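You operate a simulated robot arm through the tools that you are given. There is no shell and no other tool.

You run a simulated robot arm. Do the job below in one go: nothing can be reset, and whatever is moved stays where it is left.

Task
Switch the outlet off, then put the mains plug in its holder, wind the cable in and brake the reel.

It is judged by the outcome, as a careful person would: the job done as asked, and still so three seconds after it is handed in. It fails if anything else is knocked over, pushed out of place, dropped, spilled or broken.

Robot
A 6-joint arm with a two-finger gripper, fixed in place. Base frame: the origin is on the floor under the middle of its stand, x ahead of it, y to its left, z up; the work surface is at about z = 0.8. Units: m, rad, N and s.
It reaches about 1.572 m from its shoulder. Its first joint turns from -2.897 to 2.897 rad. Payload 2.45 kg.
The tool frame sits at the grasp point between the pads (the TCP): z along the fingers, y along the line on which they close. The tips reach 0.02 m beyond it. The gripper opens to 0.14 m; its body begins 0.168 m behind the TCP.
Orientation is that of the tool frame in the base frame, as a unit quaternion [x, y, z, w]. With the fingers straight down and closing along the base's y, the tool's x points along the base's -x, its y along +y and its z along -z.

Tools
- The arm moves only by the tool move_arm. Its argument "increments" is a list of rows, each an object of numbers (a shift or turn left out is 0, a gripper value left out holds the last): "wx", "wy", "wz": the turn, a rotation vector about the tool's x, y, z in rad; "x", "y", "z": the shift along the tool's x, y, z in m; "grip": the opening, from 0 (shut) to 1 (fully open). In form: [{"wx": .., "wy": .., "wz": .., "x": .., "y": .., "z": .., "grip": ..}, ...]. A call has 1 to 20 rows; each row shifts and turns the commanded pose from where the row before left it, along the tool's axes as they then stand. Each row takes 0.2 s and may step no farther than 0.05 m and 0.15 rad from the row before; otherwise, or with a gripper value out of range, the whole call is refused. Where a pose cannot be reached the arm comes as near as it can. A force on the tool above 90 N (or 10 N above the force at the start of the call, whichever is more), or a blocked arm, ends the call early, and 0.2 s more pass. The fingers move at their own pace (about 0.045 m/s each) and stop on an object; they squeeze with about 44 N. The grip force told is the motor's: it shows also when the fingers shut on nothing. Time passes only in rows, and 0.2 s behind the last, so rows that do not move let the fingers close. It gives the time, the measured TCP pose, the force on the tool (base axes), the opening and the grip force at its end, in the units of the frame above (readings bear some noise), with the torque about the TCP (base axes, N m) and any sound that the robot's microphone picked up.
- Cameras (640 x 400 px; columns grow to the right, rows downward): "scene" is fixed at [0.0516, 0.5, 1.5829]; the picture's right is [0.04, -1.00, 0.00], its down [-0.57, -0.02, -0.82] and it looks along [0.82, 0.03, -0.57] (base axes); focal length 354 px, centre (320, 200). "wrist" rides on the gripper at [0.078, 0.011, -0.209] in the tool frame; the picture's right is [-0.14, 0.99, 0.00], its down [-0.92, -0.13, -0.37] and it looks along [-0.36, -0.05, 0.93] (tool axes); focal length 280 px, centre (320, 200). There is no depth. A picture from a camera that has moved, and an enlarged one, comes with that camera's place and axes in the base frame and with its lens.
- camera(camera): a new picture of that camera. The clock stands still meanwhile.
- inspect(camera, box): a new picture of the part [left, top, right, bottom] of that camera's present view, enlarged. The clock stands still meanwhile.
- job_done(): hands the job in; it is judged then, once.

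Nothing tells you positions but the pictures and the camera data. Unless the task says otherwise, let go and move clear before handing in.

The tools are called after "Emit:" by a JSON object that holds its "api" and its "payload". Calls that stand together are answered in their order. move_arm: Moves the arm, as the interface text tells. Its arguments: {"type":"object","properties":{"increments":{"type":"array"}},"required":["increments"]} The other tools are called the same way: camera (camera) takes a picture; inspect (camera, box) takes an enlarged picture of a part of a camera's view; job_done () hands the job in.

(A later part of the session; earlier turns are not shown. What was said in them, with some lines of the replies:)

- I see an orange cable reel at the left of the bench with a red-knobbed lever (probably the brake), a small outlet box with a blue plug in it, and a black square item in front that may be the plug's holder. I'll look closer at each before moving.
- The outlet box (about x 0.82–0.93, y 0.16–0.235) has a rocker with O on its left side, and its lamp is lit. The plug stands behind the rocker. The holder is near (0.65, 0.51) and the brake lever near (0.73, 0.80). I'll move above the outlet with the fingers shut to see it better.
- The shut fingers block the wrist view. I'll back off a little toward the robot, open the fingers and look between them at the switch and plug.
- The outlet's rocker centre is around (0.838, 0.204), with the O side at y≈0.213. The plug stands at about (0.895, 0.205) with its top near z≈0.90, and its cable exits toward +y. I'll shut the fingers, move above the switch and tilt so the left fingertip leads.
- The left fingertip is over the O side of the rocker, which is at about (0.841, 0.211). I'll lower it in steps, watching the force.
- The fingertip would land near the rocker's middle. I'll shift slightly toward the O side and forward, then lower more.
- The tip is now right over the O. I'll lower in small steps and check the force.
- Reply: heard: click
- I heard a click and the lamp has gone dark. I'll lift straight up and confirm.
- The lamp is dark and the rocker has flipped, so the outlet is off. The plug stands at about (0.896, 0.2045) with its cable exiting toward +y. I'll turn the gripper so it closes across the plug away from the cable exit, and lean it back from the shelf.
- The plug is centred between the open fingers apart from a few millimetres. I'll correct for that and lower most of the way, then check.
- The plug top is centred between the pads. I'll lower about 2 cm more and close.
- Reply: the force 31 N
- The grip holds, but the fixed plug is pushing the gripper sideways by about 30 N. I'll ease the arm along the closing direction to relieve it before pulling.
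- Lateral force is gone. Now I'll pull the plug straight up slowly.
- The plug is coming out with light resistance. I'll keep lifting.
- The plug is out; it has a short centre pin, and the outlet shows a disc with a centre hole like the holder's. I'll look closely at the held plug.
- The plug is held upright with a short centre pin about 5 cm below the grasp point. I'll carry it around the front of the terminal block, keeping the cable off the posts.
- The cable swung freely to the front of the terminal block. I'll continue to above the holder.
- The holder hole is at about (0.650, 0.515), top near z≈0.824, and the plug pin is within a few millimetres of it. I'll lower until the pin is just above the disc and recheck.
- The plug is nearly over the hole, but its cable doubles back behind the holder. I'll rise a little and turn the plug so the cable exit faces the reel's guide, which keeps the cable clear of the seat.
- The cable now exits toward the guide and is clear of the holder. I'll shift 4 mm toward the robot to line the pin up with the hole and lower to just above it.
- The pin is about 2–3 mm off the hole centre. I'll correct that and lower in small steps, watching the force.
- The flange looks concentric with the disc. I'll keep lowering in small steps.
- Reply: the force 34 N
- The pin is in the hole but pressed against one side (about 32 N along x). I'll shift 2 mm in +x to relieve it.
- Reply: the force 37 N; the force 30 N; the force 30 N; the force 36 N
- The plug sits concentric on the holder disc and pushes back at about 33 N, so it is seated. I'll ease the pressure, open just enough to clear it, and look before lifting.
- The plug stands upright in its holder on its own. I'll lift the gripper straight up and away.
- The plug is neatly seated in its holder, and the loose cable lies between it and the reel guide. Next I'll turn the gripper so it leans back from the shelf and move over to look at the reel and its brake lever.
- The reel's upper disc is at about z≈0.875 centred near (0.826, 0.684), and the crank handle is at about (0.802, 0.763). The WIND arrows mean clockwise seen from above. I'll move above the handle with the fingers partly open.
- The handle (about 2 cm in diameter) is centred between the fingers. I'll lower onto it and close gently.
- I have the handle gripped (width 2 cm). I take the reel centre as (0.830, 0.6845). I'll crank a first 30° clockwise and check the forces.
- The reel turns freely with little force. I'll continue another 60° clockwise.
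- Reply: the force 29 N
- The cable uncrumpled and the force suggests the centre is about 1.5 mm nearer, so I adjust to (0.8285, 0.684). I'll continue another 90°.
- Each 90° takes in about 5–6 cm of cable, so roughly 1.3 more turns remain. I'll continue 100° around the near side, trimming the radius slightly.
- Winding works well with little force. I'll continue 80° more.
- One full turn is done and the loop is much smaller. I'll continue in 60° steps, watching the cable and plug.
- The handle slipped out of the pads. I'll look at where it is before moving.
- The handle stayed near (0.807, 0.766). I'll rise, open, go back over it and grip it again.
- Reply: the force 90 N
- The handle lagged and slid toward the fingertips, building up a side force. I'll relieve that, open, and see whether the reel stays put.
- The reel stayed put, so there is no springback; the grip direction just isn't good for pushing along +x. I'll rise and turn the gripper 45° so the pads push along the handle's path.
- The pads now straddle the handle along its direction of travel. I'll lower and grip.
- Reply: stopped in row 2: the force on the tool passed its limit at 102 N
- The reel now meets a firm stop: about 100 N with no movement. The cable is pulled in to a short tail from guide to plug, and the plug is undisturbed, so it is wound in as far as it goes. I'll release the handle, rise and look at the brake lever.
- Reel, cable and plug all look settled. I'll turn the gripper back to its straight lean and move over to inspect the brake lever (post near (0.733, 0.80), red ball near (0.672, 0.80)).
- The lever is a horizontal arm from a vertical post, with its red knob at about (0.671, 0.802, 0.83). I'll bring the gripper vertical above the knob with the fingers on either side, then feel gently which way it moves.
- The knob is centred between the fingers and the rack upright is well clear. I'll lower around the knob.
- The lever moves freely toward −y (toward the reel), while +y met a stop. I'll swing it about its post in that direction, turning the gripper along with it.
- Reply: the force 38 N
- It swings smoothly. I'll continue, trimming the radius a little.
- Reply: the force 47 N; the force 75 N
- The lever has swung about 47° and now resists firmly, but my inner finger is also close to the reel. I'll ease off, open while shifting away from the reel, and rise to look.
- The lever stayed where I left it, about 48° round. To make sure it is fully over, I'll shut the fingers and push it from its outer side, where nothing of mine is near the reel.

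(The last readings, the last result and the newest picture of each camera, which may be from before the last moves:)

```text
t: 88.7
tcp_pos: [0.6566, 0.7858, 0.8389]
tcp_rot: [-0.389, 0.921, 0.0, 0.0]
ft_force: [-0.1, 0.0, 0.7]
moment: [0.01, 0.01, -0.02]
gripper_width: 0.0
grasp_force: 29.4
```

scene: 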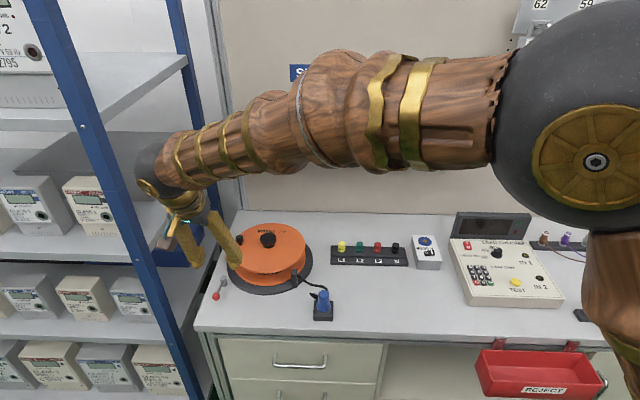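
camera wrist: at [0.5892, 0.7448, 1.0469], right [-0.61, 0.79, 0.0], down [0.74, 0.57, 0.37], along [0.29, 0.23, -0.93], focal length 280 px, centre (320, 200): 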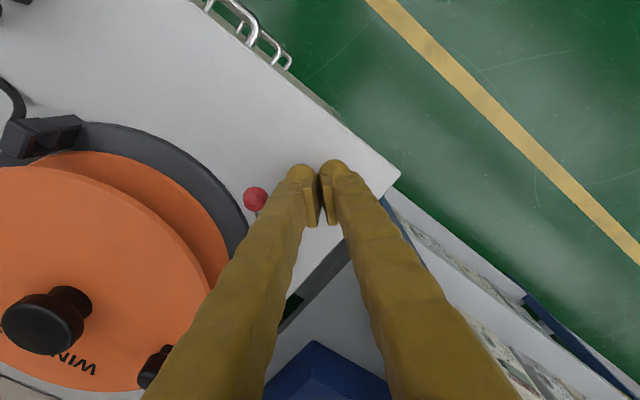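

Emit:
{"api": "move_arm", "payload": {"increments": [{"y": -0.003}, {"y": -0.003}, {}]}}

Emit:
{"api": "inspect", "payload": {"camera": "scene", "box": [190, 220, 270, 310]}}

```text
t: 89.5
tcp_pos: [0.6615, 0.7811, 0.8385]
tcp_rot: [-0.388, 0.922, 0.0, 0.0]
ft_force: [0.4, 0.9, -0.2]
moment: [0.01, -0.01, 0.01]
gripper_width: 0.0002
grasp_force: 29.3
```

```text
4.44 times, centred on (230, 265) of scene
camera zoom: at [0.0516, 0.5, 1.5829], right [0.04, -1.0, 0.0], down [-0.57, -0.02, -0.82], along [0.82, 0.03, -0.57], focal length 1572 px, centre (720, -89)
```

zoom: 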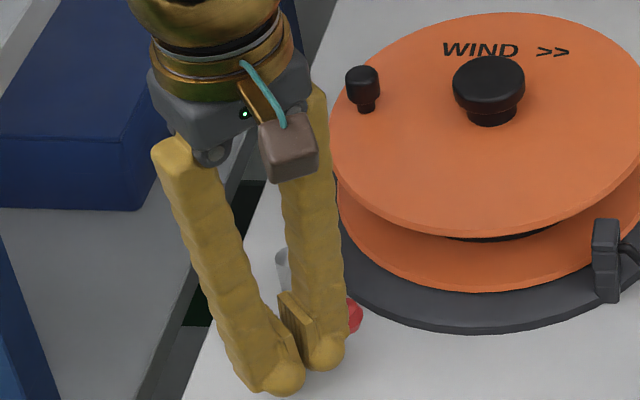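

Emit:
{"api": "move_arm", "payload": {"increments": [{"y": -0.002}, {"y": -0.002}, {}]}}

```text
t: 90.2
tcp_pos: [0.6625, 0.7796, 0.8395]
tcp_rot: [-0.388, 0.922, 0.001, 0.0]
ft_force: [-20.9, 15.9, 1.4]
moment: [0.07, 0.15, -0.05]
gripper_width: 0.0001
grasp_force: 29.9
```

Emit:
{"api": "move_arm", "payload": {"increments": [{"y": -0.0015}, {}]}}

Emit:
{"api": "inspect", "payload": {"camera": "scene", "box": [190, 220, 270, 310]}}

```text
t: 90.8
tcp_pos: [0.6633, 0.7785, 0.8389]
tcp_rot: [-0.389, 0.921, 0.001, 0.0]
ft_force: [-40.4, 23.4, 6.5]
moment: [0.03, 0.13, -0.24]
gripper_width: 0.0001
grasp_force: 29.4
```

```text
4.44 times, centred on (230, 265) of scene
camera zoom: at [0.0516, 0.5, 1.5829], right [0.04, -1.0, 0.0], down [-0.57, -0.02, -0.82], along [0.82, 0.03, -0.57], focal length 1572 px, centre (720, -89)
```

zoom: 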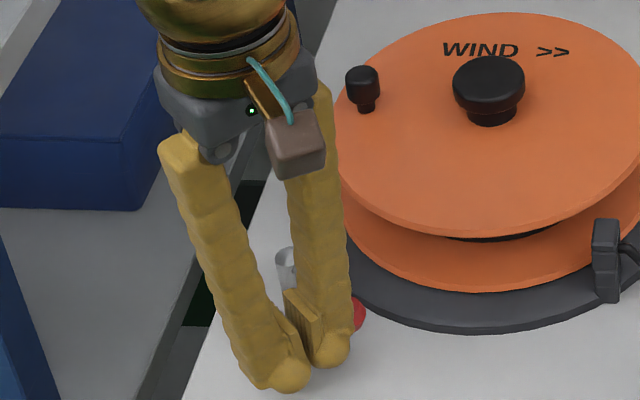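

The lever is firmly against its end stop (45 N, no movement), so it is fully over. I'll back off, rise and check that it stays.

Emit:
{"api": "move_arm", "payload": {"increments": [{"y": 0.005}, {"y": 0.01}, {"z": -0.03}, {"z": -0.04}, {"z": -0.04}, {"z": -0.03}, {}]}}

Emit:
{"api": "camera", "payload": {"camera": "wrist"}}

Emit:
{"api": "inspect", "payload": {"camera": "scene", "box": [190, 210, 350, 320]}}

```text
t: 92.5
tcp_pos: [0.6571, 0.788, 0.9799]
tcp_rot: [-0.389, 0.921, 0.0, 0.001]
ft_force: [-0.3, -0.3, -0.4]
moment: [-0.03, 0.04, 0.0]
gripper_width: 0.0001
grasp_force: 29.8
```

```text
taken
camera wrist: at [0.5956, 0.739, 1.1875], right [-0.61, 0.79, 0.0], down [0.74, 0.57, 0.37], along [0.29, 0.23, -0.93], focal length 280 px, centre (320, 200)
```

wrist: 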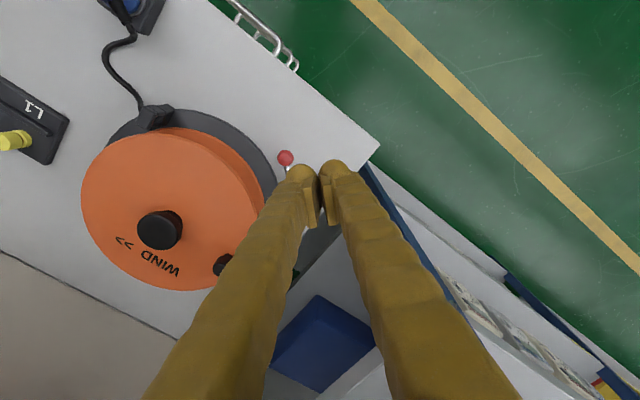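

```text
3.64 times, centred on (270, 265) of scene
camera zoom: at [0.0516, 0.5, 1.5829], right [0.04, -1.0, 0.0], down [-0.57, -0.02, -0.82], along [0.82, 0.03, -0.57], focal length 1286 px, centre (502, -36)
```

zoom: 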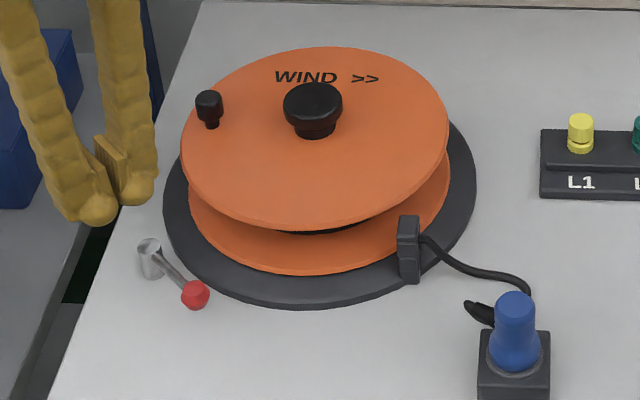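

The lever stays at its new stop, with plug, cable and reel undisturbed. To confirm the brake holds, I'll go back to the reel handle and test it with a very light tug.

Emit:
{"api": "move_arm", "payload": {"increments": [{"wz": 0.132}, {"wz": 0.132}, {"wz": 0.132}, {"wz": 0.132}, {"wz": 0.132}, {"wz": 0.13}, {"wy": -0.1167}, {"wy": -0.1167}, {"wy": -0.1166, "grip": 0.43}, {"x": -0.0394, "y": -0.0053, "z": 0.0197}, {"x": -0.0394, "y": -0.0053, "z": 0.0197}, {"x": -0.0394, "y": -0.0053, "z": 0.0197}, {"x": -0.0393, "y": -0.0051, "z": 0.0197}, {}, {}]}}

Emit:
{"api": "camera", "payload": {"camera": "wrist"}}

Emit:
{"api": "inspect", "payload": {"camera": "wrist", "box": [240, 100, 400, 240]}}

```text
t: 95.7
tcp_pos: [0.829, 0.7699, 0.957]
tcp_rot: [-0.003, 0.984, 0.002, 0.176]
ft_force: [0.5, 0.2, -0.3]
moment: [-0.03, -0.01, 0.04]
gripper_width: 0.0603
grasp_force: 0.1
```

```text
taken
camera wrist: at [0.6843, 0.7782, 1.1262], right [0.12, 0.99, 0.05], down [0.74, -0.12, 0.66], along [0.66, -0.05, -0.75], focal length 280 px, centre (320, 200)
```

wrist: 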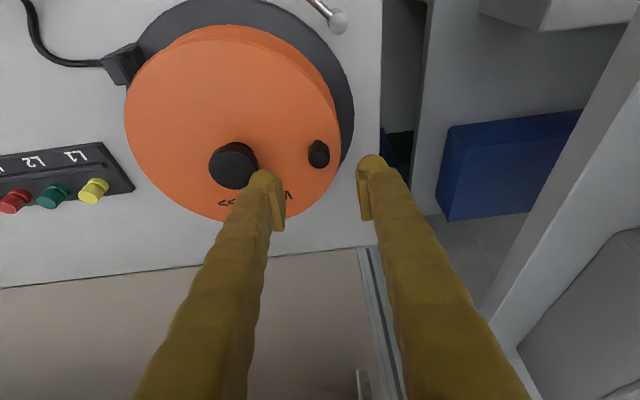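

```text
2.86 times, centred on (320, 170) of wrist
camera zoom: at [0.6843, 0.7782, 1.1262], right [0.12, 0.99, 0.05], down [0.74, -0.12, 0.66], along [0.66, -0.05, -0.75], focal length 801 px, centre (320, 286)
```

zoom: 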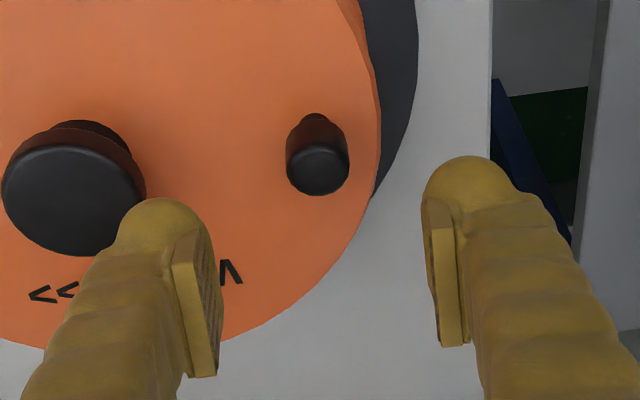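

Emit:
{"api": "move_arm", "payload": {"increments": [{"x": 0.0069, "y": -0.001, "z": 0.0188}, {"x": 0.0069, "z": 0.0188}, {"x": 0.0054, "z": 0.015}, {}, {"grip": 0.2}, {}, {"grip": 0}, {}, {}, {}]}}

```text
t: 97.8
tcp_pos: [0.8272, 0.7707, 0.9034]
tcp_rot: [-0.004, 0.985, 0.003, 0.175]
ft_force: [0.7, 63.5, -9.0]
moment: [0.48, -0.04, 0.5]
gripper_width: 0.0209
grasp_force: 45.4
```

Emit:
{"api": "move_arm", "payload": {"increments": [{"y": 0.002}, {"y": 0.002}, {}]}}

```text
t: 98.7
tcp_pos: [0.8285, 0.771, 0.9037]
tcp_rot: [-0.003, 0.985, 0.0, 0.173]
ft_force: [-23.5, 24.4, 11.5]
moment: [0.25, 0.22, 0.22]
gripper_width: 0.0207
grasp_force: 44.8
```

Emit:
{"api": "move_arm", "payload": {"increments": [{"y": 0.0012}, {}]}}

```text
t: 99.2
tcp_pos: [0.8289, 0.7705, 0.9022]
tcp_rot: [-0.002, 0.985, -0.001, 0.174]
ft_force: [-33.5, -10.8, 20.7]
moment: [-0.15, 0.19, -0.13]
gripper_width: 0.0207
grasp_force: 45.2
```

Emit:
{"api": "move_arm", "payload": {"increments": [{"x": 0.0019, "z": -0.0007}, {"x": 0.0019, "z": -0.0007}, {}]}}

```text
t: 100.0
tcp_pos: [0.827, 0.7715, 0.9022]
tcp_rot: [-0.002, 0.985, 0.0, 0.175]
ft_force: [20.7, -15.9, 1.3]
moment: [-0.08, -0.89, 0.15]
gripper_width: 0.0203
grasp_force: 44.9
```

The handle held rigid: a 4 mm tug changed the force by about 54 N with no movement, so the brake holds. I'll relieve the grip, open, rise and withdraw clear.

Emit:
{"api": "move_arm", "payload": {"increments": [{"x": -0.0014, "y": -0.001, "z": 0.0005}, {"grip": 0.2}, {"grip": 0.43}, {}, {}, {"x": -0.0086, "z": -0.0235}, {"x": -0.0137, "z": -0.0376}, {"x": -0.0103, "z": -0.0282}, {"x": 0.04, "z": -0.0146}, {"x": 0.04, "z": -0.0146}, {}]}}

Emit:
{"api": "camera", "payload": {"camera": "scene"}}

Emit:
{"api": "inspect", "payload": {"camera": "scene", "box": [190, 210, 350, 320]}}

Emit:
{"api": "inspect", "payload": {"camera": "scene", "box": [380, 210, 480, 280]}}

```text
t: 102.5
tcp_pos: [0.7372, 0.7722, 0.9982]
tcp_rot: [-0.003, 0.985, 0.002, 0.175]
ft_force: [-0.6, 0.1, -0.5]
moment: [-0.02, -0.03, -0.01]
gripper_width: 0.0605
grasp_force: 0.1
```

```text
taken
```

scene: 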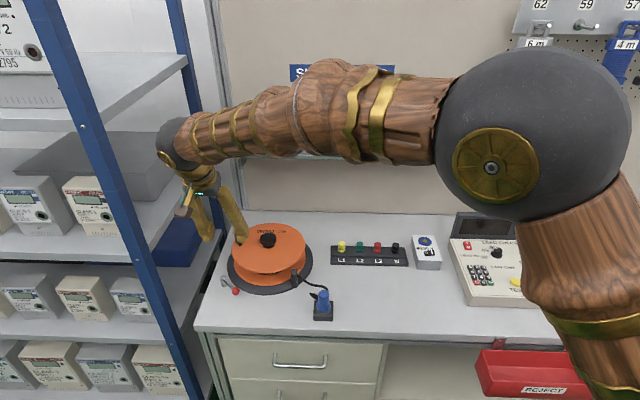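

```text
3.64 times, centred on (270, 265) of scene
camera zoom: at [0.0516, 0.5, 1.5829], right [0.04, -1.0, 0.0], down [-0.57, -0.02, -0.82], along [0.82, 0.03, -0.57], focal length 1286 px, centre (502, -36)
```

zoom: 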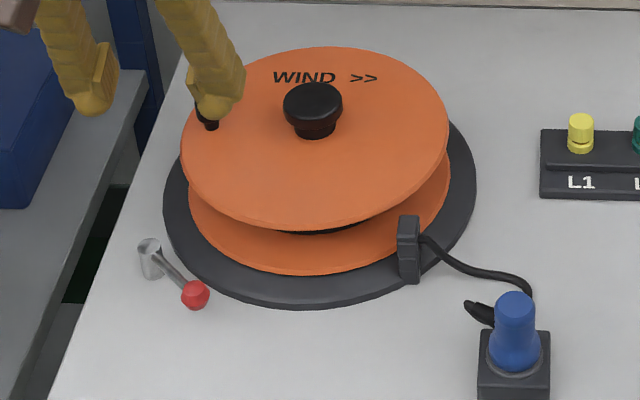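

```text
5.71 times, centred on (430, 245) of scene
camera zoom: at [0.0516, 0.5, 1.5829], right [0.04, -1.0, 0.0], down [-0.57, -0.02, -0.82], along [0.82, 0.03, -0.57], focal length 2021 px, centre (-309, -57)
```

zoom: 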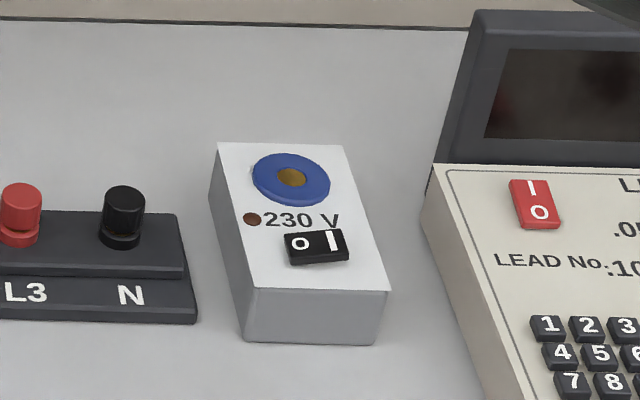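

Outlet off with its lamp dark, plug in the holder, cable wound and brake lever over. I'll withdraw the arm up and away, then take a last look at everything.

Emit:
{"api": "move_arm", "payload": {"increments": [{"x": -0.0172, "z": -0.046}, {"x": -0.0172, "z": -0.046}, {"x": 0.0376, "z": -0.0137}, {"x": 0.0376, "z": -0.0137}, {"y": -0.045}, {"y": -0.045}, {"y": -0.045}, {"y": -0.045}, {"y": -0.045}, {"y": -0.045}, {"y": -0.045}, {"y": -0.045}, {}, {}]}}

Emit:
{"api": "camera", "payload": {"camera": "scene"}}

Emit:
{"api": "inspect", "payload": {"camera": "scene", "box": [190, 210, 350, 320]}}

Emit:
{"api": "camera", "payload": {"camera": "wrist"}}

```text
t: 105.5
tcp_pos: [0.6619, 0.41, 1.0929]
tcp_rot: [-0.003, 0.985, 0.002, 0.175]
ft_force: [-0.6, 0.4, 0.2]
moment: [-0.03, 0.0, -0.02]
gripper_width: 0.0602
grasp_force: 0.0
```

```text
taken
```

scene: 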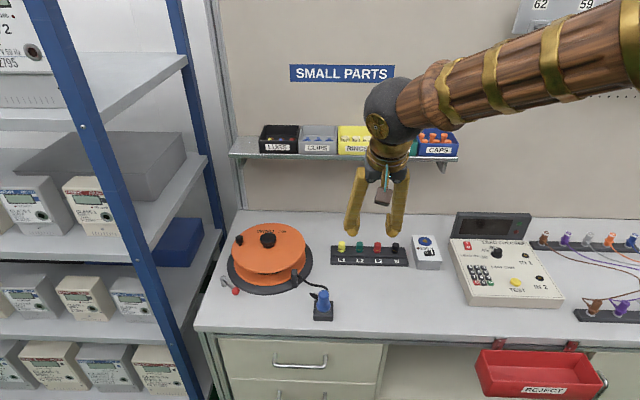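

```text
3.64 times, centred on (270, 265) of scene
camera zoom: at [0.0516, 0.5, 1.5829], right [0.04, -1.0, 0.0], down [-0.57, -0.02, -0.82], along [0.82, 0.03, -0.57], focal length 1286 px, centre (502, -36)
```

zoom: 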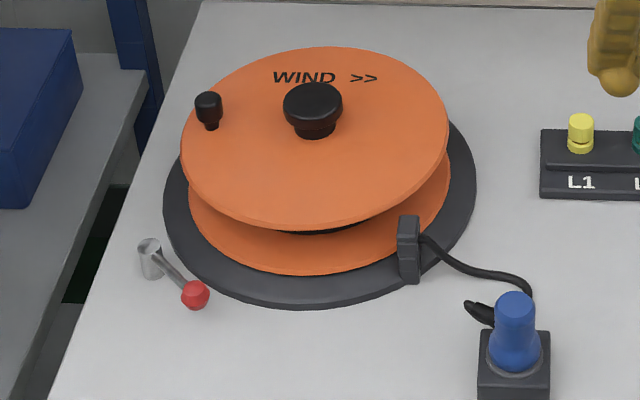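

```text
taken
camera wrist: at [0.5176, 0.4191, 1.2625], right [0.12, 0.99, 0.05], down [0.74, -0.12, 0.66], along [0.66, -0.05, -0.75], focal length 280 px, centre (320, 200)
```

wrist: 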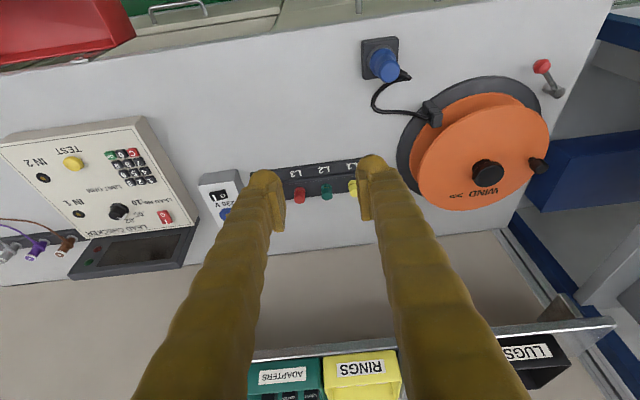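

The outlet is off with its lamp dark, and the plug stands upright in its holder. The cable is wound in to a short tail, the brake lever is at its stop with the reel holding, and nothing else has been disturbed. The gripper is open and clear, so I'm handing the job in.

Emit:
{"api": "job_done", "payload": {}}

```text
The job is handed in.
```

The job is done and handed in. I had no result back from the judging when I wrote this.

- **Outlet:** switched off. I heard it click, and its lamp went dark.
- **Plug:** standing upright in its holder, with the pin in the centre hole.
- **Cable:** wound clockwise for a little over one turn, until the reel hit a firm stop at about 100 N. A short, slightly curved tail is left between the reel guide and the plug.
- **Brake:** the lever is fully over against its stop. When I gave the reel handle a light pull afterwards, it did not move.

While winding, the handle slipped out of the gripper once, and a second grip slid and had to be redone. The reel stayed where it was both times. In the last pictures nothing else looked moved or knocked over, and the gripper is open and clear of the bench.
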